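You operate a simulated robot arm through the tools that you are given. There is no shell and no other tool.

Carry out the task below with a simulated two-armed robot. There is one attempt and no reset: what you move stays moved.

TASK
On the lamp table, fold the shop cloth in half, so that its two long edges meet.

The check looks at the end state, three seconds after you hand in, the way a careful person would. Anything else that was tipped, shoved, dropped, spilled or broken makes it a failure. Flat cloth is picked up by pressing the open fingertips on it (5 to 10 N) and closing them slowly along it; thin cloth reads only 2 to 8 mm in the jaws.

THE ROBOT
Two 7-joint arms with two-finger parallel grippers on one trunk, on a base that moves. Base frame: it is fixed to the floor where the robot stands at the start and does not move with it; the origin is under the middle of the robot, x ahead of it, y to its left, z up. Units: m, rad, N and s.
The left shoulder is at the start at [0.06, 0.143, 0.902], the right one opposite. With the tool pointing down near the work surface each hand reaches from about 0.32 to 0.74 m from the robot's upright axis, wherever it stands, measured 20 degrees to its own side. Places, roughly: lamp table [2.9, 0.5, 0.8]; shop cloth [3, 0.75, 0.75]. Payload 1.57 kg a hand.
The tool frame of a hand sits at the grasp point between the pads (the TCP): z along the fingers, y along the line on which they close. The tips reach 0.03 m beyond it. Largest opening 0.11 m; finger width 0.024, thickness 0.012; the body of the gripper, 0.048 by 0.112 m, starts 0.078 m behind the TCP.
Orientation is told as [roll, pitch, yaw] about the base's x, y, z axes, in that order, counted from this pose: with the fingers straight down and closing along the base's y, the tool's x points along the base's -x, its y along +y and its z along -z.

THE INTERFACE
- The arms move only by the tool nudge_tool. It takes "left_increments", "right_increments" or both (then of equal length, played together; a hand with none holds still); each is one flat list of numbers, 7 for each row, row after row: the shift along the tool's x, y, z in m, then the turn, a rotation vector about the tool's x, y, z in rad, then the finger opening in m, from 0 to 0.11. In form: [x, y, z, rx, ry, rz, grip, x, y, z, rx, ry, rz, grip, ...]. A call has 1 to 20 rows; each row is the pose to reach, as a shift and turn from the pose commanded when the call began, along the tool's axes at that moment. A row lasts 0.2 s, in which the tool goes at most 0.05 m and 0.15 rad; a call with a longer step from one row to the next is refused whole, and so is a gripper value outside its range. A pose out of reach is approached as far as the arm can. The call stops where the force on the tool passes 40 N (or 10 N more than at its start, if that is more) or the arm is blocked; 0.2 s more then pass. The fingers move at their own pace (about 0.045 m/s each) and stop on an object; they squeeze with about 37 N. The grip force told is the motor's: it shows also when the fingers shut on nothing. Time passes only in rows, and 0.2 s behind the last, so rows that repeat a pose let the fingers close. The reply holds the time, the measured pose of the TCP, the force on the tool along the base axes, the opening and the grip force, in the units named above and with some noise, with the torque about the TCP (base axes, N m) and any sound that the robot's microphone picked up, and new pictures: "pictures" is both (left out), scene, wrist or none (wrist: the cameras of the hands that moved).
- Cameras (640 x 400 px; columns grow to the right, rows downward): "scene" is now at [0.0559, 0.0001, 1.5274]; the picture's right is [-0.02, -1.00, 0.00], its down [-0.61, 0.01, -0.79] and it looks along [0.79, -0.02, -0.61] (base axes); focal length 295 px, centre (320, 200). "left" rides on the left gripper at [0.07, -0.016, -0.141] in its tool frame; the picture's right is [0.23, 0.97, 0.00], its down [-0.86, 0.20, -0.48] and it looks along [-0.47, 0.11, 0.88] (tool axes); focal length 222 px, centre (320, 200). "right" rides on the right gripper at [0.07, 0.016, -0.141] in its tool frame; the picture's right is [-0.23, 0.97, 0.00], its down [-0.86, -0.20, -0.48] and it looks along [-0.47, -0.11, 0.88] (tool axes); focal length 222 px, centre (320, 200). There is no depth. A picture from a camera that has moved, and an enlarged one, comes with that camera's place and axes in the base frame and with its lens.
- lift_body(by): slides the trunk up (or, below 0, down) by that many m; the arms and the scene camera ride with it, the base frame stays. It gives what a move gives, with no picture.
- drive_base(legs): drives the robot by 1 to 6 legs, each [ahead, left, turn to the left] in m, m and rad, along the robot's own axes; the way and the turn of a leg run together, so that a leg with both is an arc; at most 1.5 m and 3.142 rad a leg. The arms and the cameras ride along, it lands a little off, and it stops where it bumps. It gives what a move gives, and a new picture of the scene camera.
- head_to(pan, tilt): turns the head with the scene camera to pan (to the left, within 1.501 rad either way) and tilt (down, from -0.506 to 1.204), counted from straight ahead of the robot. It gives what a move gives, and a new picture of the scene camera.
- zoom(camera, box): a new picture of the part [left, top, right, bottom] of that camera's present view, enlarged. It takes no simulated time.
- close_job(): hands the job in; it is judged then, once.

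Nothing tells you exact positions but the pictures and the camera data. Unless the task says otherwise, let go and move clear before handing in.

The tools are called after "Emit:" by a JSON object that holds its "method" and its "body". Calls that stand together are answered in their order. nudge_tool: Moves the arms, as the interface text tells. Its arguments: {"type":"object","properties":{"left_increments":{"type":"array","items":{"type":"number"}},"right_increments":{"type":"array","items":{"type":"number"}},"pictures":{"type":"string","enum":["both","scene","wrist","none"]}},"required":[]} The other tools are called the same way: lift_body (by) moves the trunk up or down; drive_base (legs) drives the base; head_to (pan, tilt) turns the head that bears the scene camera; zoom (camera, box) takes an enlarged picture of a part of a camera's view; close_job () hands the job in.

At the start:

```text
t: 0.0
left_tool_pos: [0.5554, 0.2455, 0.9923]
left_ee_rot: [0.001, -0.002, -0.001]
left_wrist_force: [-0.1, 0.5, -1.1]
left_torque: [0.02, -0.01, 0.02]
left_gripper_width: 0.11
left_gripper_force: 0.1
right_tool_pos: [0.5924, -0.2647, 1.0163]
right_ee_rot: [0.001, 0.0, -0.001]
right_wrist_force: [0.2, -0.3, -1.0]
right_torque: [-0.01, -0.03, 0.03]
right_gripper_width: 0.1103
right_gripper_force: 0.0
trunk travel left (down, up): [-0.5, 0.09]
robot x, y, heading: [0.0044, 0.0015, -0.0]
head pan, tilt (commanded): [-0.024, 0.658]
```

scene: 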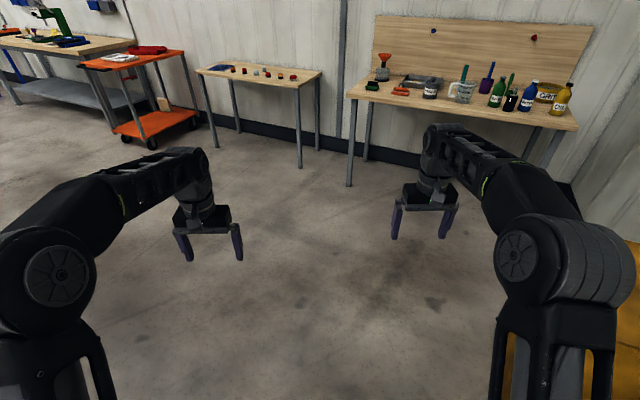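
right: 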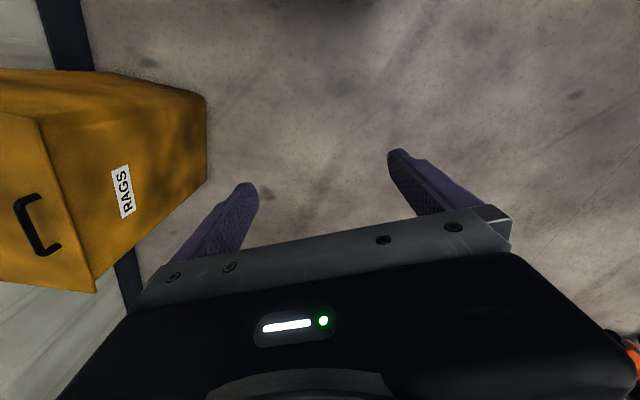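
left: 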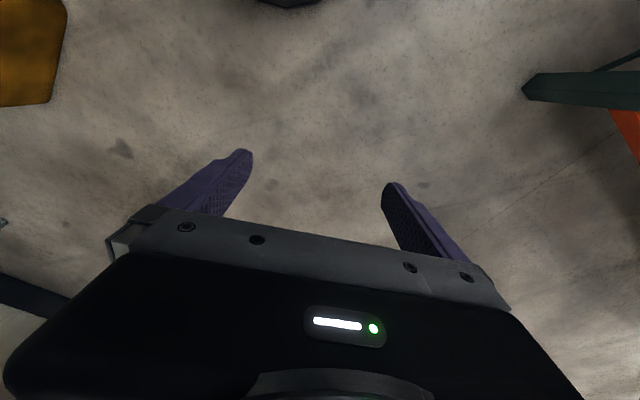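

I see a small wooden table ahead and slightly left with a row of small objects, which I take to be the lamp table with the shop cloth at about [3, 0.75, 0.75]. I'll zoom in on it before driving.

Emit:
{"method": "zoom", "body": {"camera": "scene", "box": [180, 40, 340, 140]}}

Emit:
{"method": "zoom", "body": {"camera": "scene", "box": [0, 0, 220, 140]}}

```text
4.00 times, centred on (260, 90) of scene
camera zoom: at [0.0559, 0.0001, 1.5274], right [-0.02, -1.0, 0.0], down [-0.61, 0.01, -0.79], along [0.79, -0.02, -0.61], focal length 1182 px, centre (560, 640)
```

zoom: 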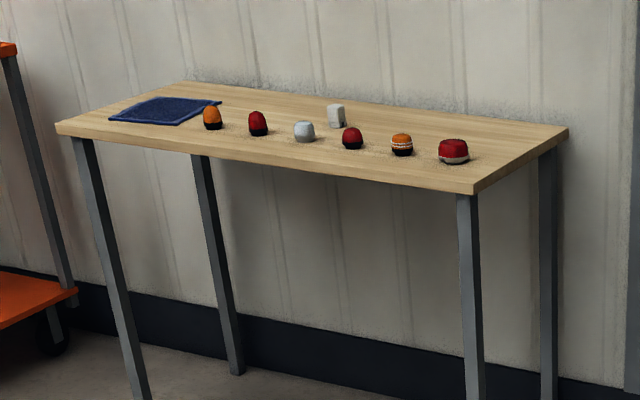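

```text
2.86 times, centred on (110, 70) of scene
camera zoom: at [0.0559, 0.0001, 1.5274], right [-0.02, -1.0, 0.0], down [-0.61, 0.01, -0.79], along [0.79, -0.02, -0.61], focal length 844 px, centre (920, 571)
```

zoom: 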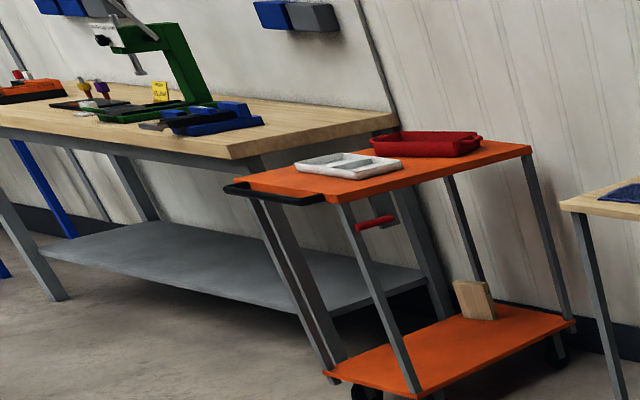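

The blue cloth lies at the left end of the lamp table, with small beacon-like objects to its right. The table looks turned by about 0.45 rad, so I'll drive part of the way and turn to face it for a better look.

Emit:
{"method": "drive_base", "body": {"legs": [[1.2, 0.8, 0], [0, 0, -0.45]]}}

```text
t: 8.5
left_tool_pos: [1.7976, 0.8099, 0.9903]
left_ee_rot: [0.001, 0.0, -0.426]
left_wrist_force: [0.3, -0.8, 0.2]
left_torque: [0.0, 0.0, -0.03]
left_gripper_width: 0.1099
left_gripper_force: 0.1
right_tool_pos: [1.6205, 0.3311, 1.0174]
right_ee_rot: [0.0, 0.0, -0.428]
right_wrist_force: [0.1, -0.2, 0.2]
right_torque: [0.03, 0.01, -0.01]
right_gripper_width: 0.1099
right_gripper_force: 0.1
trunk travel left (down, up): [-0.5, 0.09]
robot x, y, heading: [1.19, 0.8168, -0.425]
head pan, tilt (commanded): [-0.024, 0.658]
camera scene: at [1.2415, 0.7944, 1.5274], right [-0.44, -0.9, 0.0], down [-0.55, 0.27, -0.79], along [0.71, -0.35, -0.61], focal length 295 px, centre (320, 200)
```

scene: 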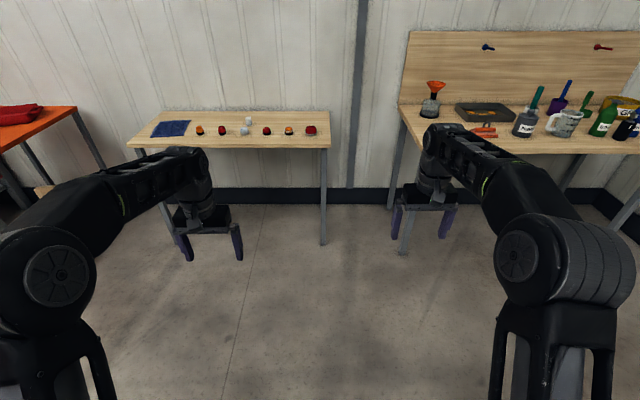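

Emit:
{"method": "zoom", "body": {"camera": "scene", "box": [110, 90, 350, 240]}}

Emit:
{"method": "zoom", "body": {"camera": "scene", "box": [120, 100, 280, 160]}}

```text
2.67 times, centred on (230, 165) of scene
camera zoom: at [1.2415, 0.7944, 1.5274], right [-0.44, -0.9, 0.0], down [-0.55, 0.27, -0.79], along [0.71, -0.35, -0.61], focal length 788 px, centre (560, 293)
```

zoom: 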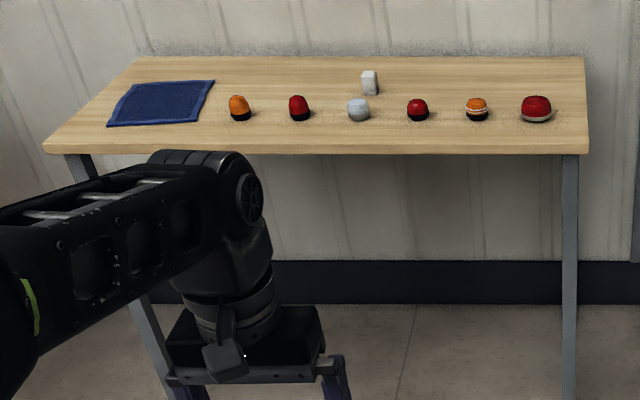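

```text
4.00 times, centred on (200, 130) of scene
camera zoom: at [1.2415, 0.7944, 1.5274], right [-0.44, -0.9, 0.0], down [-0.55, 0.27, -0.79], along [0.71, -0.35, -0.61], focal length 1182 px, centre (800, 480)
```

zoom: 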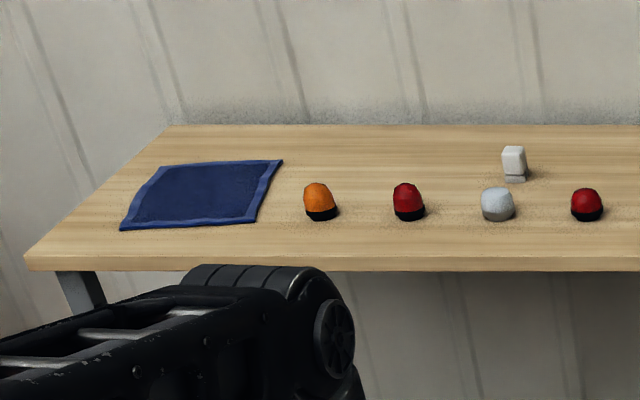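

The cloth lies at the table's left end with its long edges running away from me, roughly 0.19 by 0.23 m. I would like to approach from the left end, so I'll check the gap between the table and the orange cart.

Emit:
{"method": "head_to", "body": {"pan": 0.6, "tilt": 0.65}}

```text
t: 9.5
left_tool_pos: [1.7976, 0.8103, 0.9905]
left_ee_rot: [0.001, 0.0, -0.427]
left_wrist_force: [0.6, -0.5, -0.1]
left_torque: [0.03, -0.02, 0.0]
left_gripper_width: 0.1098
left_gripper_force: 0.0
right_tool_pos: [1.6209, 0.333, 1.0171]
right_ee_rot: [0.0, 0.0, -0.428]
right_wrist_force: [0.0, 0.3, 0.2]
right_torque: [-0.02, -0.03, 0.01]
right_gripper_width: 0.1097
right_gripper_force: 0.0
trunk travel left (down, up): [-0.5, 0.09]
robot x, y, heading: [1.1924, 0.8193, -0.43]
head pan, tilt (commanded): [0.6, 0.649]
camera scene: at [1.2494, 0.8473, 1.5281], right [0.17, -0.99, 0.0], down [-0.6, -0.1, -0.8], along [0.78, 0.14, -0.6], focal length 295 px, centre (320, 200)
```

scene: 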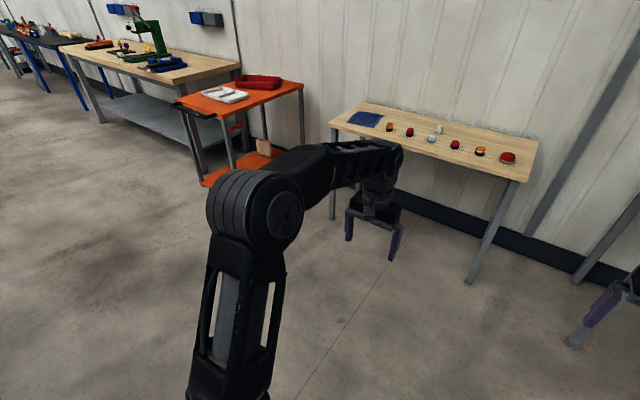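

Emit:
{"method": "zoom", "body": {"camera": "scene", "box": [160, 60, 400, 210]}}

```text
2.67 times, centred on (280, 135) of scene
camera zoom: at [1.2494, 0.8473, 1.5281], right [0.17, -0.99, 0.0], down [-0.6, -0.1, -0.8], along [0.78, 0.14, -0.6], focal length 788 px, centre (427, 373)
```

zoom: 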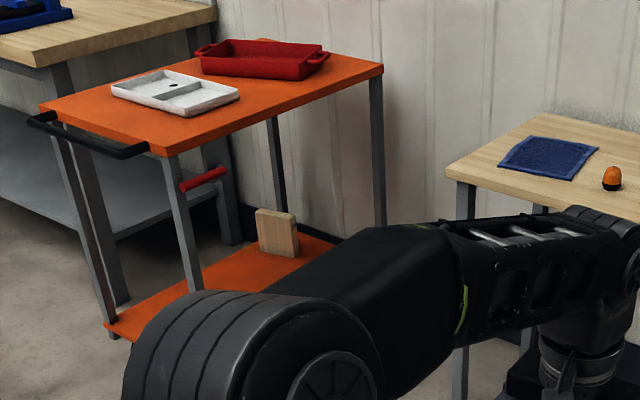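

The gap between the cart and the table is only about 0.47 m, so I can't stand at the table's end. I'll look down at my own base to learn its footprint before choosing where to stand.

Emit:
{"method": "head_to", "body": {"pan": 0, "tilt": 1.204}}

Emit:
{"method": "zoom", "body": {"camera": "scene", "box": [120, 200, 520, 400]}}

```text
t: 10.5
left_tool_pos: [1.7984, 0.8109, 0.9919]
left_ee_rot: [0.001, 0.0, -0.428]
left_wrist_force: [0.6, -0.2, 0.4]
left_torque: [-0.01, -0.01, -0.02]
left_gripper_width: 0.1099
left_gripper_force: 0.0
right_tool_pos: [1.6207, 0.3327, 1.0184]
right_ee_rot: [0.0, 0.0, -0.426]
right_wrist_force: [0.8, -0.2, 0.6]
right_torque: [0.01, -0.02, 0.0]
right_gripper_width: 0.1099
right_gripper_force: 0.0
trunk travel left (down, up): [-0.5, 0.09]
robot x, y, heading: [1.1951, 0.8183, -0.425]
head pan, tilt (commanded): [0.0, 1.201]
camera scene: at [1.2148, 0.8093, 1.4878], right [-0.41, -0.91, 0.0], down [-0.85, 0.39, -0.36], along [0.33, -0.15, -0.93], focal length 295 px, centre (320, 200)
```

scene: 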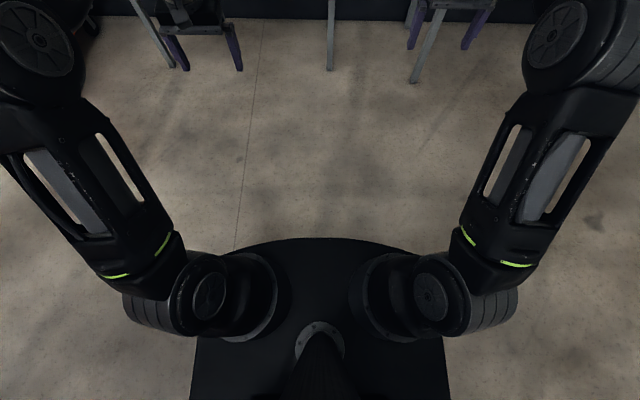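

```text
1.60 times, centred on (320, 300) of scene
camera zoom: at [1.2148, 0.8093, 1.4878], right [-0.41, -0.91, 0.0], down [-0.85, 0.39, -0.36], along [0.33, -0.15, -0.93], focal length 473 px, centre (320, 40)
```

zoom: 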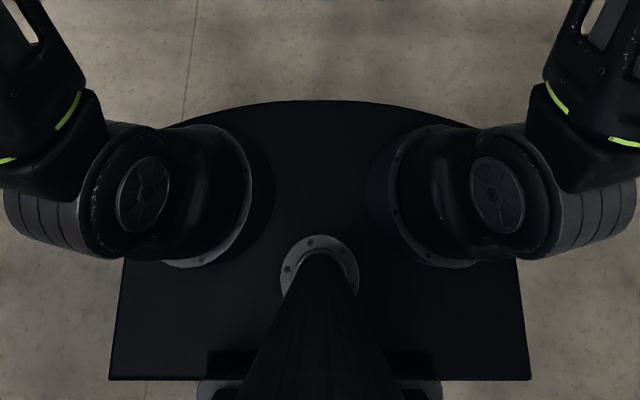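

I see a black plate below the shoulders, and I can't tell whether it is the torso top or the base. I'll raise the trunk, which also gives clearance over the table, and look again to see whether the plate moves in the view.

Emit:
{"method": "lift_body", "body": {"by": 0.09}}

Emit:
{"method": "head_to", "body": {"pan": 0, "tilt": 1.204}}

Emit:
{"method": "zoom", "body": {"camera": "scene", "box": [120, 200, 520, 400]}}

```text
t: 11.8
left_tool_pos: [1.7988, 0.8102, 1.0802]
left_ee_rot: [-0.001, 0.001, -0.428]
left_wrist_force: [1.1, -0.7, 0.4]
left_torque: [0.0, 0.05, -0.03]
left_gripper_width: 0.11
left_gripper_force: 0.1
right_tool_pos: [1.6206, 0.3323, 1.1057]
right_ee_rot: [0.0, 0.0, -0.427]
right_wrist_force: [0.9, -0.7, -1.4]
right_torque: [-0.02, -0.03, 0.04]
right_gripper_width: 0.1097
right_gripper_force: 0.0
trunk travel left (down, up): [-0.59, 0.0]
robot x, y, heading: [1.1893, 0.8178, -0.43]
head pan, tilt (commanded): [0.0, 1.201]
```

```text
t: 12.4
left_tool_pos: [1.7991, 0.8103, 1.08]
left_ee_rot: [0.0, -0.001, -0.428]
left_wrist_force: [0.6, 0.3, 0.4]
left_torque: [0.04, 0.01, -0.02]
left_gripper_width: 0.1099
left_gripper_force: 0.1
right_tool_pos: [1.6202, 0.3324, 1.1063]
right_ee_rot: [0.001, -0.002, -0.428]
right_wrist_force: [0.0, 0.1, 0.1]
right_torque: [-0.01, 0.02, 0.02]
right_gripper_width: 0.1099
right_gripper_force: 0.2
trunk travel left (down, up): [-0.59, 0.0]
robot x, y, heading: [1.192, 0.8185, -0.431]
head pan, tilt (commanded): [0.0, 1.201]
camera scene: at [1.2147, 0.8093, 1.5775], right [-0.41, -0.91, 0.0], down [-0.85, 0.39, -0.36], along [0.33, -0.15, -0.93], focal length 295 px, centre (320, 200)
```

scene: 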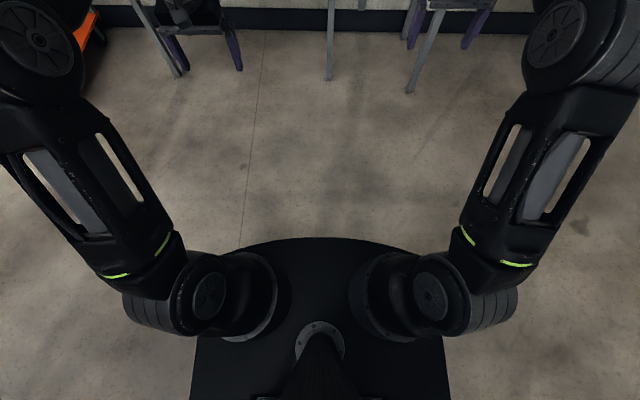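

```text
1.60 times, centred on (320, 300) of scene
camera zoom: at [1.2147, 0.8093, 1.5775], right [-0.41, -0.91, 0.0], down [-0.85, 0.39, -0.36], along [0.33, -0.15, -0.93], focal length 473 px, centre (320, 40)
```

zoom: 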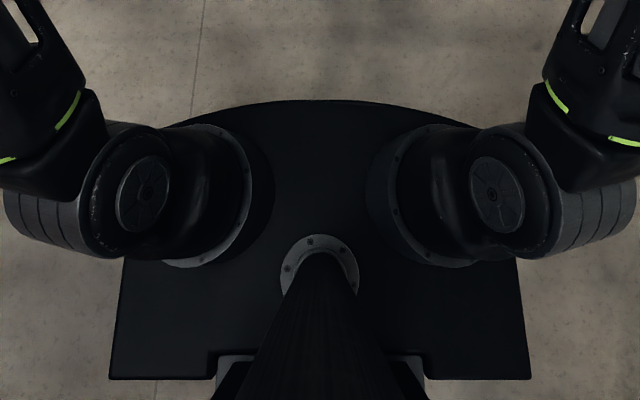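

The plate rides with the trunk, so it is the torso top and the base is hidden beneath it. I'll lower the trunk here in open space to see how far the base sticks out, then raise it again.

Emit:
{"method": "lift_body", "body": {"by": -0.55}}

Emit:
{"method": "head_to", "body": {"pan": 0, "tilt": 1.204}}

Emit:
{"method": "head_to", "body": {"pan": 0.8, "tilt": 1.204}}

```text
refused: -0.55 is not a number from -0.4 to 0.4
```

```text
t: 13.0
left_tool_pos: [1.7987, 0.8096, 1.0811]
left_ee_rot: [0.0, 0.0, -0.428]
left_wrist_force: [-0.1, 0.4, 0.0]
left_torque: [-0.03, 0.03, -0.01]
left_gripper_width: 0.1101
left_gripper_force: 0.0
right_tool_pos: [1.6201, 0.3322, 1.1069]
right_ee_rot: [0.001, 0.001, -0.426]
right_wrist_force: [0.6, -1.0, 0.4]
right_torque: [-0.04, -0.02, 0.01]
right_gripper_width: 0.1099
right_gripper_force: 0.1
trunk travel left (down, up): [-0.59, 0.0]
robot x, y, heading: [1.1933, 0.8175, -0.426]
head pan, tilt (commanded): [0.0, 1.201]
camera scene: at [1.2147, 0.8093, 1.5775], right [-0.41, -0.91, 0.0], down [-0.85, 0.39, -0.36], along [0.33, -0.15, -0.93], focal length 295 px, centre (320, 200)
```

scene: 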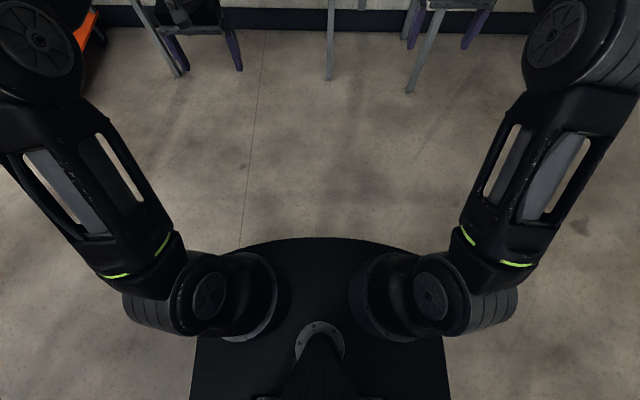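

```text
t: 14.1
left_tool_pos: [1.7982, 0.8094, 1.081]
left_ee_rot: [0.001, 0.0, -0.429]
left_wrist_force: [-0.8, 0.4, 0.1]
left_torque: [0.01, -0.01, -0.02]
left_gripper_width: 0.11
left_gripper_force: 0.0
right_tool_pos: [1.6208, 0.3343, 1.1071]
right_ee_rot: [-0.001, 0.0, -0.427]
right_wrist_force: [-0.5, 1.1, 0.3]
right_torque: [-0.02, 0.02, 0.0]
right_gripper_width: 0.1099
right_gripper_force: 0.1
trunk travel left (down, up): [-0.59, 0.0]
robot x, y, heading: [1.1927, 0.8159, -0.427]
head pan, tilt (commanded): [0.799, 1.201]
camera scene: at [1.216, 0.8527, 1.5775], right [0.36, -0.93, 0.0], down [-0.87, -0.34, -0.36], along [0.34, 0.13, -0.93], focal length 295 px, centre (320, 200)
```

scene: 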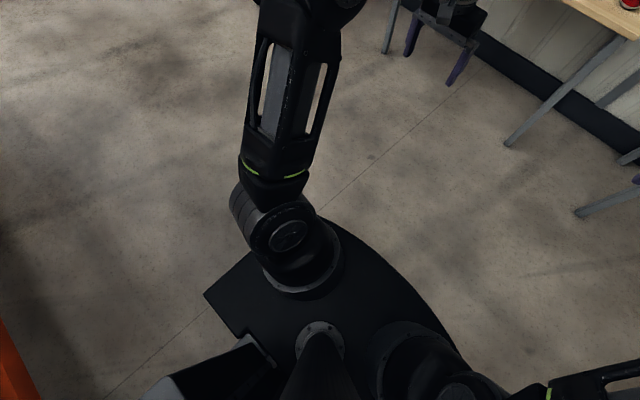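

The trunk steps are limited to 0.4 m, and the arms are over open floor here. I'll lower it by 0.4 and then a bit more, and look at the base.

Emit:
{"method": "lift_body", "body": {"by": -0.4}}

Emit:
{"method": "head_to", "body": {"pan": 0, "tilt": 1.204}}

Emit:
{"method": "head_to", "body": {"pan": 0.8, "tilt": 1.204}}

```text
t: 17.9
left_tool_pos: [1.7973, 0.8109, 0.6817]
left_ee_rot: [0.001, -0.001, -0.429]
left_wrist_force: [-0.5, 0.3, -0.7]
left_torque: [0.03, 0.02, 0.01]
left_gripper_width: 0.11
left_gripper_force: 0.0
right_tool_pos: [1.6201, 0.3325, 0.7069]
right_ee_rot: [-0.001, 0.0, -0.428]
right_wrist_force: [-0.7, -1.1, 0.1]
right_torque: [0.02, 0.02, 0.01]
right_gripper_width: 0.1102
right_gripper_force: 0.1
trunk travel left (down, up): [-0.19, 0.4]
robot x, y, heading: [1.1926, 0.8165, -0.426]
head pan, tilt (commanded): [0.799, 1.201]
```

```text
t: 19.1
left_tool_pos: [1.7989, 0.8101, 0.6815]
left_ee_rot: [0.001, 0.0, -0.428]
left_wrist_force: [0.5, -0.8, -0.1]
left_torque: [0.0, -0.01, -0.04]
left_gripper_width: 0.1097
left_gripper_force: 0.1
right_tool_pos: [1.6203, 0.3328, 0.7068]
right_ee_rot: [0.0, 0.001, -0.427]
right_wrist_force: [0.8, 0.3, 0.8]
right_torque: [-0.03, 0.0, 0.03]
right_gripper_width: 0.1101
right_gripper_force: 0.0
trunk travel left (down, up): [-0.19, 0.4]
robot x, y, heading: [1.1905, 0.8171, -0.431]
head pan, tilt (commanded): [0.0, 1.201]
camera scene: at [1.2147, 0.8093, 1.1775], right [-0.41, -0.91, 0.0], down [-0.85, 0.39, -0.36], along [0.33, -0.15, -0.93], focal length 295 px, centre (320, 200)
```

scene: 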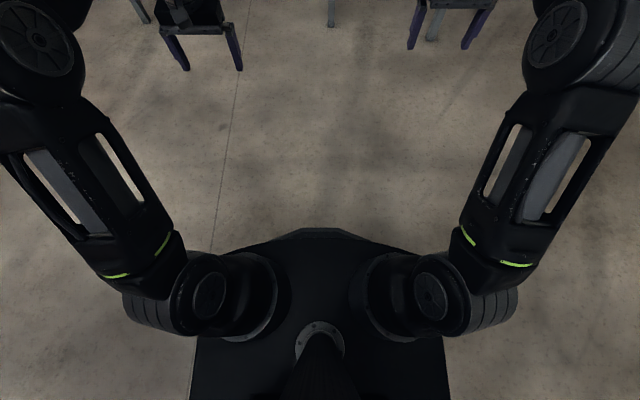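

```text
t: 20.2
left_tool_pos: [1.7977, 0.8101, 0.6816]
left_ee_rot: [-0.001, -0.001, -0.427]
left_wrist_force: [0.2, -0.4, -0.6]
left_torque: [-0.01, -0.04, -0.01]
left_gripper_width: 0.1102
left_gripper_force: 0.2
right_tool_pos: [1.6208, 0.3315, 0.7072]
right_ee_rot: [0.001, -0.001, -0.428]
right_wrist_force: [0.5, -0.3, 0.5]
right_torque: [0.01, 0.0, 0.0]
right_gripper_width: 0.11
right_gripper_force: 0.0
trunk travel left (down, up): [-0.19, 0.4]
robot x, y, heading: [1.1921, 0.8191, -0.425]
head pan, tilt (commanded): [0.799, 1.201]
camera scene: at [1.2159, 0.8527, 1.1775], right [0.36, -0.93, 0.0], down [-0.87, -0.34, -0.36], along [0.34, 0.13, -0.93], focal length 295 px, centre (320, 200)
```

scene: 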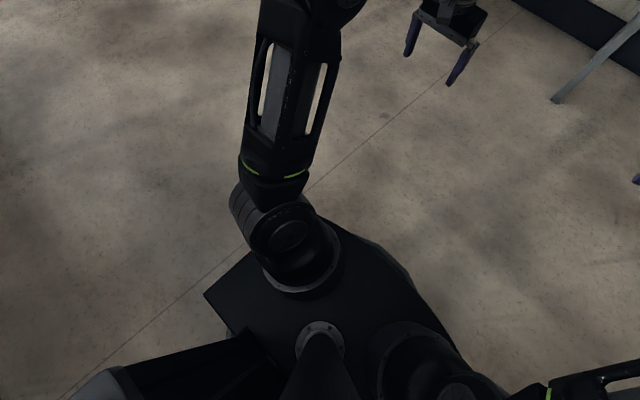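

The base front shows about 0.28 m ahead of my axis, and something extends to the rear left. I'll look further round to the sides.

Emit:
{"method": "head_to", "body": {"pan": 1.5, "tilt": 1.0}}

Emit:
{"method": "head_to", "body": {"pan": -1.5, "tilt": 1.0}}

```text
t: 21.3
left_tool_pos: [1.7987, 0.8112, 0.6825]
left_ee_rot: [0.0, 0.0, -0.429]
left_wrist_force: [-0.3, -0.5, -0.8]
left_torque: [0.0, 0.02, 0.0]
left_gripper_width: 0.1098
left_gripper_force: 0.1
right_tool_pos: [1.6203, 0.333, 0.7068]
right_ee_rot: [0.0, -0.001, -0.426]
right_wrist_force: [0.5, -0.7, 0.3]
right_torque: [-0.01, 0.0, -0.03]
right_gripper_width: 0.1101
right_gripper_force: 0.1
trunk travel left (down, up): [-0.19, 0.4]
robot x, y, heading: [1.1909, 0.8201, -0.425]
head pan, tilt (commanded): [1.499, 1.0]
camera scene: at [1.1972, 0.8936, 1.1901], right [0.88, -0.48, 0.0], down [-0.4, -0.74, -0.54], along [0.26, 0.47, -0.84], focal length 295 px, centre (320, 200)
```

scene: 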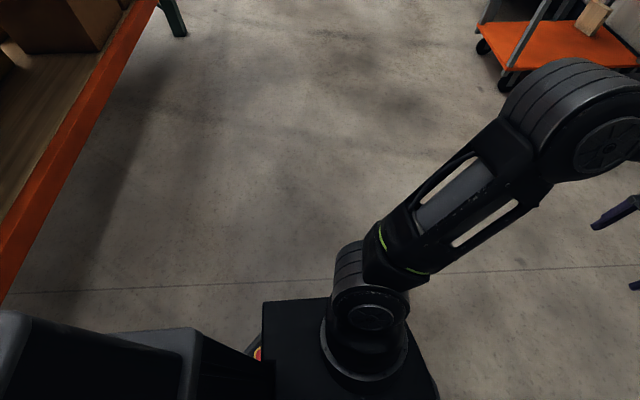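

```text
t: 23.9
left_tool_pos: [1.7982, 0.8109, 0.6805]
left_ee_rot: [-0.001, 0.0, -0.428]
left_wrist_force: [-0.4, -0.2, 0.1]
left_torque: [0.02, -0.03, -0.03]
left_gripper_width: 0.1102
left_gripper_force: 0.0
right_tool_pos: [1.62, 0.3323, 0.7072]
right_ee_rot: [-0.001, 0.0, -0.427]
right_wrist_force: [0.6, 1.8, 0.0]
right_torque: [-0.02, 0.0, 0.0]
right_gripper_width: 0.11
right_gripper_force: 0.1
trunk travel left (down, up): [-0.19, 0.4]
robot x, y, heading: [1.1917, 0.8191, -0.427]
head pan, tilt (commanded): [-1.499, 1.0]
camera scene: at [1.1395, 0.7672, 1.1901], right [-0.94, 0.35, 0.0], down [0.29, 0.79, -0.54], along [-0.19, -0.51, -0.84], focal length 295 px, centre (320, 200)
```

scene: 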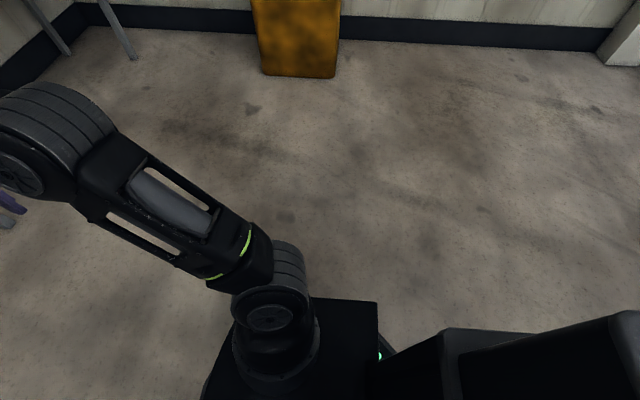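

The base is compact, about 0.28 m to the front and roughly shoulder-wide. I'll raise the trunk again and drive to a stand-off spot in front of the cloth, then look.

Emit:
{"method": "lift_body", "body": {"by": 0.4}}

Emit:
{"method": "drive_base", "body": {"legs": [[0.85, 0.95, 0], [0, 0, -0.27]]}}

Emit:
{"method": "head_to", "body": {"pan": 0.1, "tilt": 0.8}}

```text
t: 27.7
left_tool_pos: [1.7979, 0.8114, 1.081]
left_ee_rot: [-0.001, 0.002, -0.425]
left_wrist_force: [-0.3, 0.0, 0.3]
left_torque: [0.01, 0.01, -0.01]
left_gripper_width: 0.11
left_gripper_force: 0.0
right_tool_pos: [1.6202, 0.3322, 1.1063]
right_ee_rot: [-0.001, -0.001, -0.428]
right_wrist_force: [0.7, 0.0, 0.8]
right_torque: [0.01, 0.01, -0.01]
right_gripper_width: 0.11
right_gripper_force: 0.0
trunk travel left (down, up): [-0.59, 0.0]
robot x, y, heading: [1.1921, 0.8206, -0.426]
head pan, tilt (commanded): [-1.499, 1.0]
```

```text
t: 35.1
left_tool_pos: [2.9728, 1.1631, 1.0809]
left_ee_rot: [0.0, -0.001, -0.683]
left_wrist_force: [0.3, 0.0, -0.3]
left_torque: [0.03, -0.03, 0.0]
left_gripper_width: 0.11
left_gripper_force: 0.0
right_tool_pos: [2.6798, 0.7444, 1.1064]
right_ee_rot: [-0.001, -0.001, -0.681]
right_wrist_force: [0.2, 0.2, 0.9]
right_torque: [0.0, 0.0, 0.0]
right_gripper_width: 0.1099
right_gripper_force: 0.1
trunk travel left (down, up): [-0.59, 0.0]
robot x, y, heading: [2.3868, 1.3228, -0.684]
head pan, tilt (commanded): [-1.499, 1.0]
camera scene: at [2.3232, 1.2855, 1.5901], right [-0.82, 0.57, 0.0], down [0.48, 0.69, -0.54], along [-0.31, -0.44, -0.84], focal length 295 px, centre (320, 200)
```

scene: 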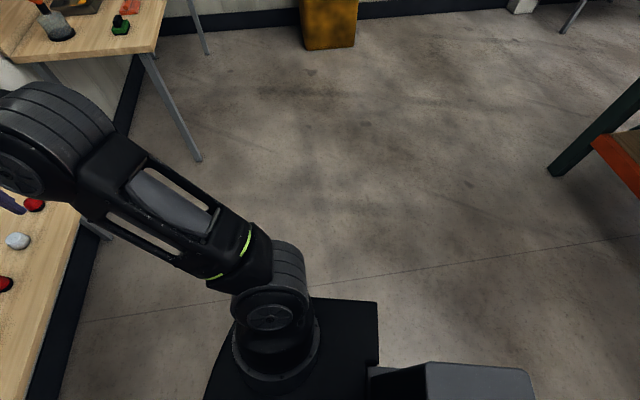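

```text
t: 36.8
left_tool_pos: [2.974, 1.1612, 1.0802]
left_ee_rot: [0.0, 0.001, -0.683]
left_wrist_force: [0.0, -0.1, 0.1]
left_torque: [0.03, -0.02, -0.01]
left_gripper_width: 0.1098
left_gripper_force: 0.0
right_tool_pos: [2.6795, 0.7437, 1.107]
right_ee_rot: [0.0, 0.001, -0.682]
right_wrist_force: [-0.1, 0.3, 1.2]
right_torque: [0.02, -0.04, 0.02]
right_gripper_width: 0.1098
right_gripper_force: 0.1
trunk travel left (down, up): [-0.59, 0.0]
robot x, y, heading: [2.3864, 1.3236, -0.686]
head pan, tilt (commanded): [0.099, 0.799]
camera scene: at [2.4308, 1.2986, 1.6052], right [-0.55, -0.83, 0.0], down [-0.6, 0.4, -0.7], along [0.58, -0.38, -0.72], focal length 295 px, centre (320, 200)
```

scene: 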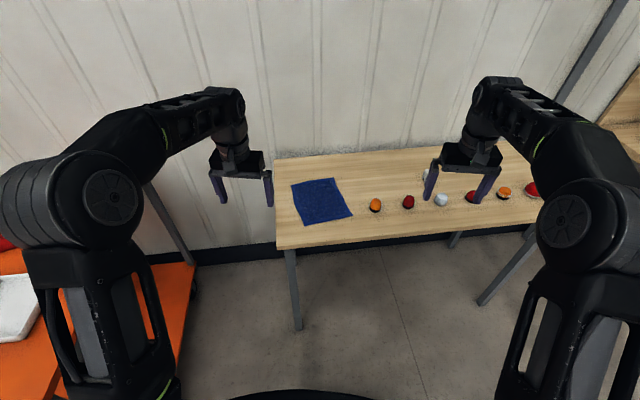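

I'm now facing the table with the cloth ahead, and the cart is close on my left. I'll zoom in to measure the cloth's corners.

Emit:
{"method": "zoom", "body": {"camera": "scene", "box": [250, 140, 410, 240]}}

Emit:
{"method": "zoom", "body": {"camera": "scene", "box": [250, 120, 570, 320]}}

```text
4.00 times, centred on (330, 190) of scene
camera zoom: at [2.4308, 1.2986, 1.6052], right [-0.55, -0.83, 0.0], down [-0.6, 0.4, -0.7], along [0.58, -0.38, -0.72], focal length 1182 px, centre (280, 240)
```

zoom: 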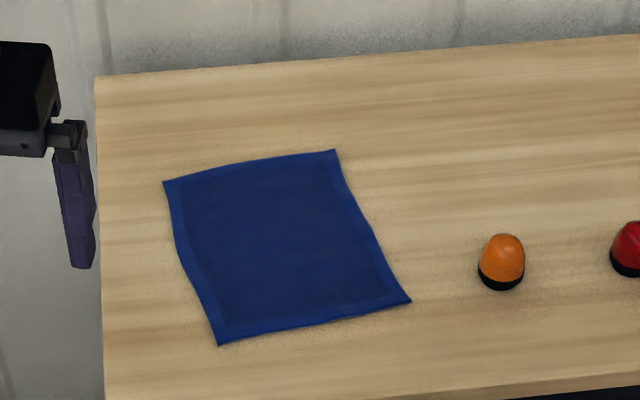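

```text
2.00 times, centred on (410, 220) of scene
camera zoom: at [2.4308, 1.2986, 1.6052], right [-0.55, -0.83, 0.0], down [-0.6, 0.4, -0.7], along [0.58, -0.38, -0.72], focal length 591 px, centre (140, 160)
```

zoom: 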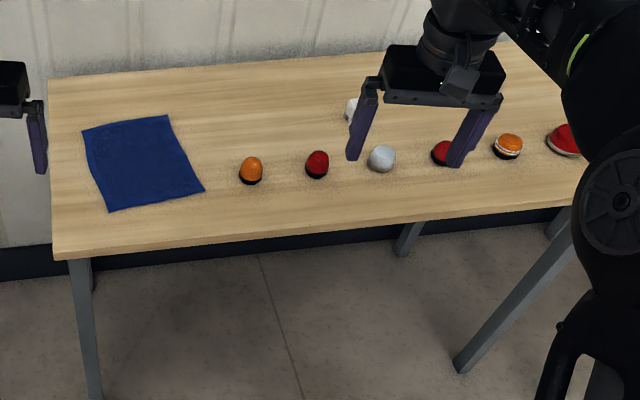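

The cloth is about 0.18 by 0.22 m, with its long axis heading about -0.30 and its centre near [3.09, 0.86]. The table top is around z 0.79. I'll drive 0.31 m straight ahead, stopping short of the near table leg, and look down at the cloth.

Emit:
{"method": "drive_base", "body": {"legs": [[0.31, 0, 0]]}}

Emit:
{"method": "head_to", "body": {"pan": 0.2, "tilt": 0.95}}

```text
t: 38.9
left_tool_pos: [3.2156, 0.9658, 1.0804]
left_ee_rot: [-0.001, -0.001, -0.68]
left_wrist_force: [0.6, -0.5, 0.2]
left_torque: [0.02, 0.06, 0.01]
left_gripper_width: 0.1099
left_gripper_force: 0.1
right_tool_pos: [2.9225, 0.5478, 1.1059]
right_ee_rot: [0.001, 0.002, -0.681]
right_wrist_force: [0.3, 0.5, 0.2]
right_torque: [0.01, 0.04, 0.02]
right_gripper_width: 0.1101
right_gripper_force: 0.0
trunk travel left (down, up): [-0.59, 0.0]
robot x, y, heading: [2.6286, 1.1245, -0.684]
head pan, tilt (commanded): [0.099, 0.799]
camera scene: at [2.6737, 1.1014, 1.6052], right [-0.55, -0.84, 0.0], down [-0.6, 0.39, -0.7], along [0.58, -0.38, -0.72], focal length 295 px, centre (320, 200)
```

scene: 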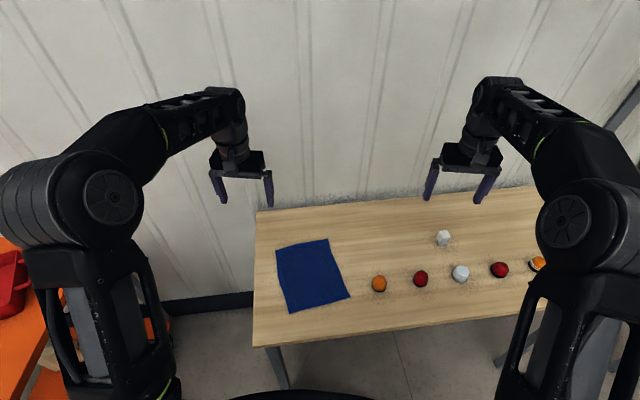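

```text
t: 39.6
left_tool_pos: [3.2149, 0.966, 1.0809]
left_ee_rot: [0.0, -0.002, -0.68]
left_wrist_force: [-0.7, 0.4, 0.7]
left_torque: [0.02, -0.02, -0.01]
left_gripper_width: 0.11
left_gripper_force: 0.1
right_tool_pos: [2.923, 0.5482, 1.1073]
right_ee_rot: [-0.002, -0.001, -0.68]
right_wrist_force: [-0.8, 0.1, -0.4]
right_torque: [0.05, 0.0, -0.03]
right_gripper_width: 0.1102
right_gripper_force: 0.2
trunk travel left (down, up): [-0.59, 0.0]
robot x, y, heading: [2.6297, 1.1273, -0.682]
head pan, tilt (commanded): [0.201, 0.949]
camera scene: at [2.6697, 1.1131, 1.5937], right [-0.46, -0.89, 0.0], down [-0.72, 0.38, -0.58], along [0.52, -0.27, -0.81], focal length 295 px, centre (320, 200)
```

scene: 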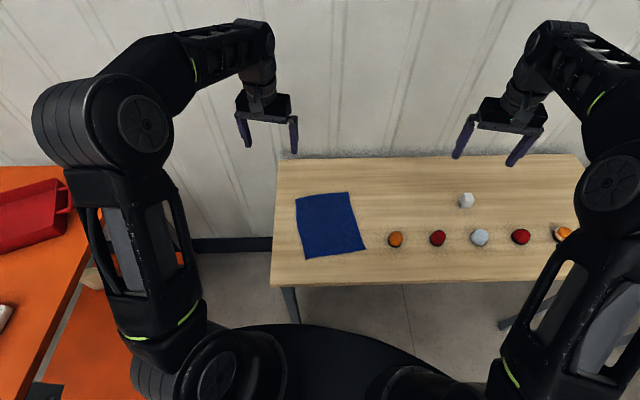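

I'm now close to the table with the cloth in clear view. I'll zoom to pin down the cloth corners and the table height from parallax.

Emit:
{"method": "zoom", "body": {"camera": "scene", "box": [260, 170, 420, 270]}}

Emit:
{"method": "zoom", "body": {"camera": "left", "box": [0, 0, 640, 400]}}

Emit:
{"method": "zoom", "body": {"camera": "right", "box": [0, 0, 640, 400]}}

```text
4.00 times, centred on (340, 220) of scene
camera zoom: at [2.6697, 1.1131, 1.5937], right [-0.46, -0.89, 0.0], down [-0.72, 0.38, -0.58], along [0.52, -0.27, -0.81], focal length 1182 px, centre (240, 120)
```

zoom: 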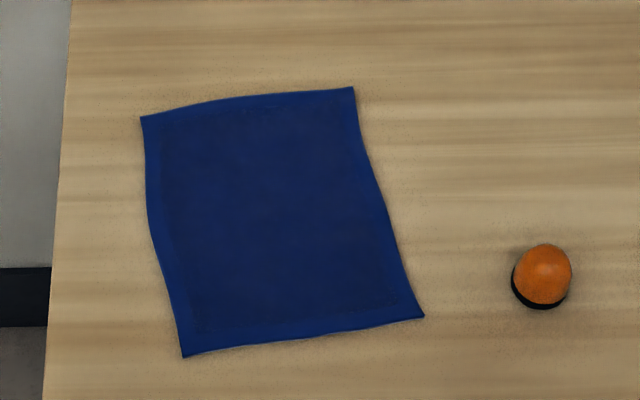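

```text
1.00 times, centred on (320, 200) of left (not enlarged: the box is as wide or as high as the picture)
camera zoom: at [3.1498, 0.9974, 1.222], right [0.44, 0.9, 0.0], down [0.79, -0.38, 0.48], along [0.43, -0.21, -0.88], focal length 222 px, centre (320, 200)
```

zoom: 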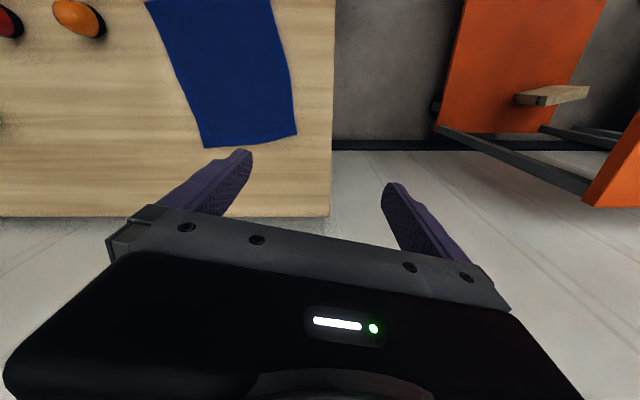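

```text
1.00 times, centred on (320, 200) of right (not enlarged: the box is as wide or as high as the picture)
camera zoom: at [2.8796, 0.605, 1.2483], right [0.79, 0.61, 0.0], down [0.54, -0.69, 0.48], along [0.29, -0.38, -0.88], focal length 222 px, centre (320, 200)
```

zoom: 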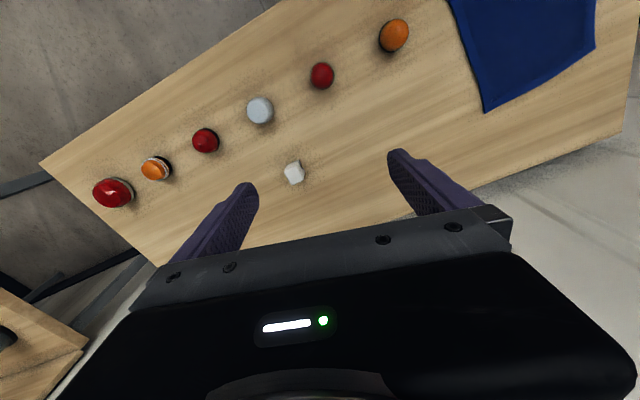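

The cloth measures about 0.18 x 0.22 m, with its corners near FL [3.215, 0.918], FR [3.16, 0.745], NR [2.954, 0.810] and NL [3.009, 0.983]. I plan to pinch the two corners of the left long edge and carry that edge over to the right one. First I'll swing both hands above those corners, high up and square to the cloth.

Emit:
{"method": "nudge_tool", "body": {"left_increments": [-0.0013, -0.005, 0, 0, 0, -0.032, 0.08, -0.0026, -0.01, 0, 0, 0, -0.0645, 0.05, -0.0039, -0.015, 0, 0, 0, -0.097, 0.03, -0.0052, -0.02, 0, 0, 0, -0.129, 0.024, -0.0065, -0.025, 0, 0, 0, -0.161, 0.024, -0.0078, -0.03, 0, 0, 0, -0.1935, 0.024, -0.0091, -0.035, 0, 0, 0, -0.226, 0.024, -0.0105, -0.04, 0, 0, 0, -0.258, 0.024, -0.0118, -0.045, 0, 0, 0, -0.29, 0.024, -0.0131, -0.05, 0, 0, 0, -0.3225, 0.024, -0.0144, -0.055, 0, 0, 0, -0.355, 0.024, -0.0157, -0.0605, 0, 0, 0, -0.387, 0.024], "right_increments": [0.015, 0.0321, 0, 0, 0, -0.032, 0.08, 0.03, 0.0643, 0, 0, 0, -0.0645, 0.05, 0.045, 0.0964, 0, 0, 0, -0.097, 0.03, 0.06, 0.1285, 0, 0, 0, -0.129, 0.024, 0.075, 0.1606, 0, 0, 0, -0.161, 0.024, 0.09, 0.1928, 0, 0, 0, -0.1935, 0.024, 0.105, 0.2249, 0, 0, 0, -0.226, 0.024, 0.12, 0.257, 0, 0, 0, -0.258, 0.024, 0.135, 0.2891, 0, 0, 0, -0.29, 0.024, 0.1505, 0.3213, 0, 0, 0, -0.3225, 0.024, 0.1656, 0.3534, 0, 0, 0, -0.355, 0.024, 0.1806, 0.3855, 0, 0, 0, -0.387, 0.024]}}

```text
t: 42.2
left_tool_pos: [3.1895, 0.9108, 1.0828]
left_ee_rot: [-0.001, 0.0, -0.293]
left_wrist_force: [0.2, -0.9, -0.1]
left_torque: [-0.02, 0.0, -0.01]
left_gripper_width: 0.0239
left_gripper_force: 0.1
right_tool_pos: [3.026, 0.9617, 1.106]
right_ee_rot: [0.0, -0.001, -0.294]
right_wrist_force: [0.2, 0.9, 0.7]
right_torque: [-0.03, 0.06, 0.0]
right_gripper_width: 0.024
right_gripper_force: 0.0
trunk travel left (down, up): [-0.59, 0.0]
robot x, y, heading: [2.6304, 1.1297, -0.686]
head pan, tilt (commanded): [0.201, 0.949]
camera scene: at [2.6702, 1.1138, 1.5937], right [-0.46, -0.89, 0.0], down [-0.72, 0.38, -0.58], along [0.52, -0.27, -0.81], focal length 295 px, centre (320, 200)
camera right: at [2.9652, 0.9981, 1.2475], right [0.5, 0.87, 0.0], down [0.76, -0.44, 0.48], along [0.41, -0.24, -0.88], focal length 222 px, centre (320, 200)
camera left: at [3.1172, 0.9142, 1.2228], right [0.06, 1.0, 0.0], down [0.88, -0.06, 0.48], along [0.48, -0.03, -0.88], focal length 222 px, centre (320, 200)
```

scene: 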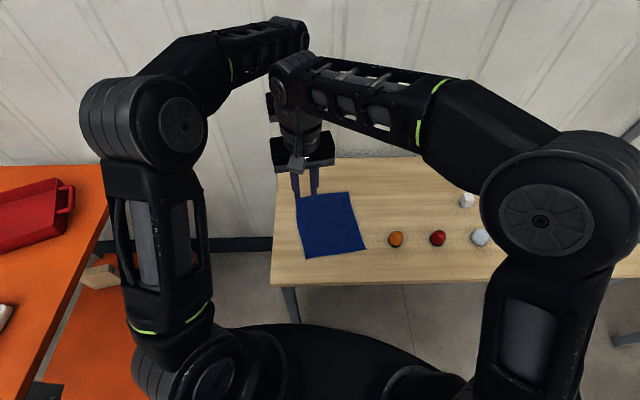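
right: 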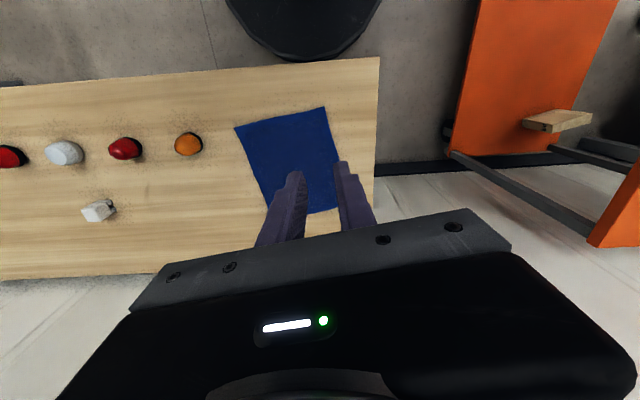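
left: 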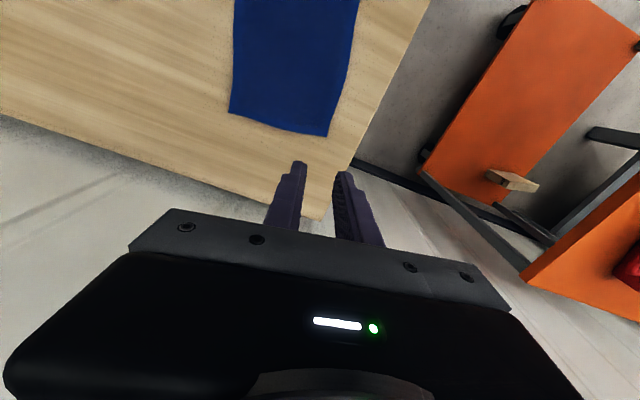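

Both hands hover about 0.25 m over the left long edge's corners, and the wrist views confirm the cloth corners to within a few mm. Now I'll descend both to roughly 3 cm above the table and look again.

Emit:
{"method": "nudge_tool", "body": {"left_increments": [0, 0, 0.035, 0, 0, 0, 0.022, 0, 0, 0.07, 0, 0, 0, 0.022, 0, 0, 0.105, 0, 0, 0, 0.022, 0, 0, 0.14, 0, 0, 0, 0.022, 0, 0, 0.175, 0, 0, 0, 0.022, 0, 0, 0.205, 0, 0, 0, 0.022, 0, 0, 0.222, 0, 0, 0, 0.022], "right_increments": [0, 0, 0.038, 0, 0, 0, 0.022, 0, 0, 0.076, 0, 0, 0, 0.022, 0, 0, 0.114, 0, 0, 0, 0.022, 0, 0, 0.152, 0, 0, 0, 0.022, 0, 0, 0.19, 0, 0, 0, 0.022, 0, 0, 0.225, 0, 0, 0, 0.022, 0, 0, 0.246, 0, 0, 0, 0.022]}}

```text
t: 43.8
left_tool_pos: [3.1883, 0.9079, 0.8588]
left_ee_rot: [0.001, 0.001, -0.296]
left_wrist_force: [0.4, 0.2, -0.3]
left_torque: [0.0, -0.01, 0.01]
left_gripper_width: 0.0219
left_gripper_force: 0.1
right_tool_pos: [3.0238, 0.9625, 0.8602]
right_ee_rot: [0.002, 0.002, -0.293]
right_wrist_force: [-0.3, 0.6, 0.4]
right_torque: [0.0, 0.04, 0.01]
right_gripper_width: 0.022
right_gripper_force: 0.1
trunk travel left (down, up): [-0.59, 0.0]
robot x, y, heading: [2.6286, 1.1293, -0.679]
head pan, tilt (commanded): [0.201, 0.949]
camera scene: at [2.6704, 1.113, 1.5937], right [-0.46, -0.89, 0.0], down [-0.72, 0.38, -0.58], along [0.52, -0.27, -0.81], focal length 295 px, centre (320, 200)
camera right: at [2.9628, 0.9977, 1.0023], right [0.5, 0.87, 0.0], down [0.76, -0.44, 0.48], along [0.41, -0.24, -0.88], focal length 222 px, centre (320, 200)
camera left: at [3.1164, 0.9124, 0.9997], right [0.07, 1.0, 0.0], down [0.88, -0.06, 0.48], along [0.48, -0.03, -0.88], focal length 222 px, centre (320, 200)
```

scene: 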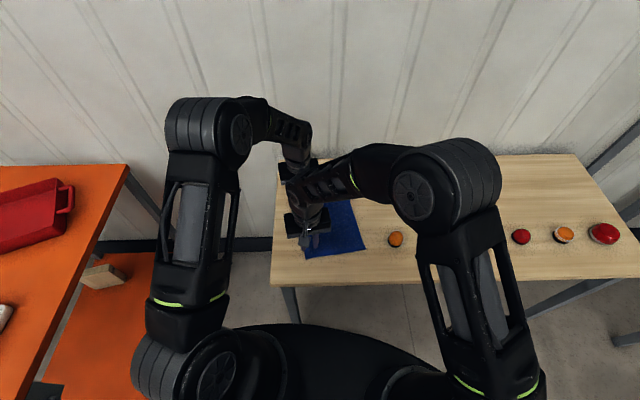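
right: 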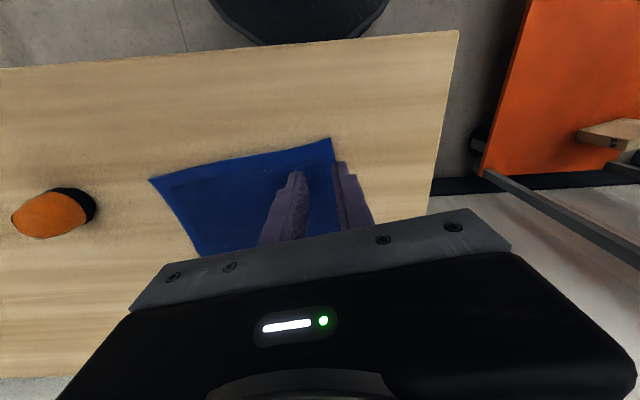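
left: 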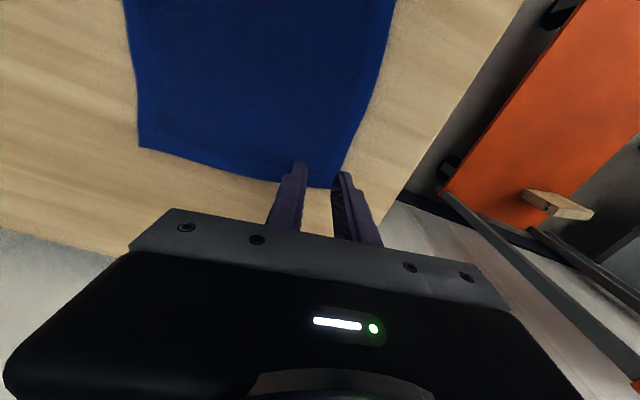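

Both fingertip pairs straddle the inside of the left edge near its two corners, about 3.5 cm above the table. I'll shift the left hand 3 mm outward and lower both most of the way, watching the forces.

Emit:
{"method": "nudge_tool", "body": {"left_increments": [0, 0.003, 0.012, 0, 0, 0, 0.022, 0, 0.003, 0.022, 0, 0, 0, 0.022, 0, 0.003, 0.028, 0, 0, 0, 0.022, 0, 0.003, 0.028, 0, 0, 0, 0.022], "right_increments": [0, 0, 0.012, 0, 0, 0, 0.022, 0, 0, 0.022, 0, 0, 0, 0.022, 0, 0, 0.028, 0, 0, 0, 0.022, 0, 0, 0.028, 0, 0, 0, 0.022], "pictures": "wrist"}}

```text
t: 44.8
left_tool_pos: [3.1889, 0.912, 0.8331]
left_ee_rot: [-0.002, -0.003, -0.295]
left_wrist_force: [-1.8, 1.3, 13.8]
left_torque: [-0.06, 0.04, -0.04]
left_gripper_width: 0.0216
left_gripper_force: 0.0
right_tool_pos: [3.0235, 0.9611, 0.8338]
right_ee_rot: [0.001, -0.001, -0.293]
right_wrist_force: [0.4, -0.4, 3.0]
right_torque: [-0.02, -0.01, 0.02]
right_gripper_width: 0.0221
right_gripper_force: 0.0
trunk travel left (down, up): [-0.59, 0.0]
robot x, y, heading: [2.6308, 1.1247, -0.679]
head pan, tilt (commanded): [0.201, 0.949]
camera right: at [2.9637, 0.9973, 0.9755], right [0.5, 0.87, 0.0], down [0.76, -0.44, 0.48], along [0.42, -0.24, -0.88], focal length 222 px, centre (320, 200)
camera left: at [3.1169, 0.9162, 0.9735], right [0.07, 1.0, 0.0], down [0.87, -0.06, 0.48], along [0.48, -0.03, -0.88], focal length 222 px, centre (320, 200)
```

right: 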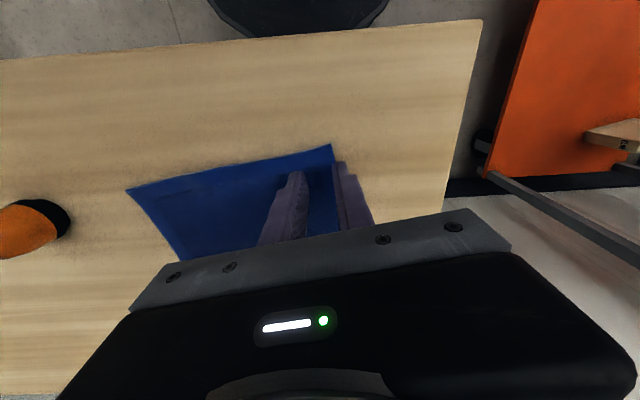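
left: 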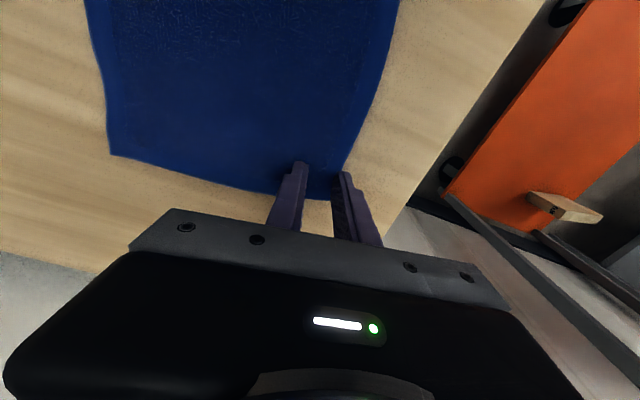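

I have contact at TCP z of about 0.833, so the cloth surface is at about 0.803. The left hand is pressing 13.8 N, a bit hard, and the right 3 N. I'll zoom in on both tips to see how they sit relative to the edge.

Emit:
{"method": "zoom", "body": {"camera": "left", "box": [260, 120, 420, 220]}}

Emit:
{"method": "zoom", "body": {"camera": "right", "box": [240, 120, 400, 220]}}

```text
4.00 times, centred on (340, 170) of left
camera zoom: at [3.1169, 0.9162, 0.9735], right [0.07, 1.0, 0.0], down [0.87, -0.06, 0.48], along [0.48, -0.03, -0.88], focal length 888 px, centre (240, 320)
```

zoom: 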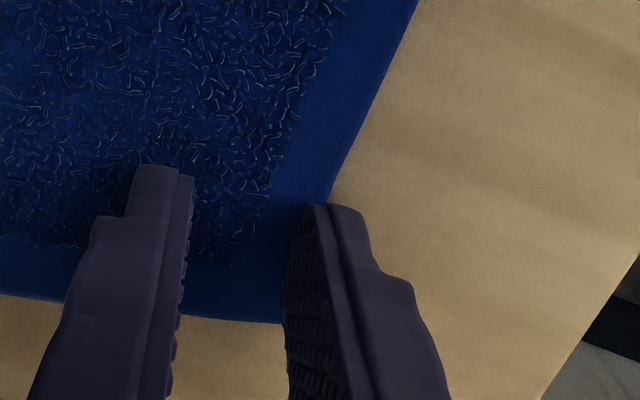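

```text
4.00 times, centred on (320, 170) of right
camera zoom: at [2.9637, 0.9973, 0.9755], right [0.5, 0.87, 0.0], down [0.76, -0.44, 0.48], along [0.42, -0.24, -0.88], focal length 888 px, centre (320, 320)
```

zoom: 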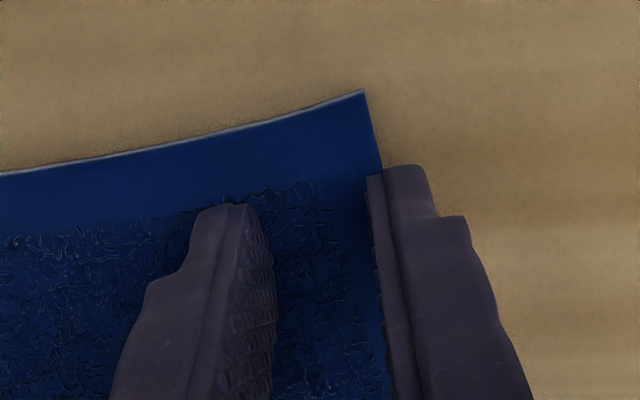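

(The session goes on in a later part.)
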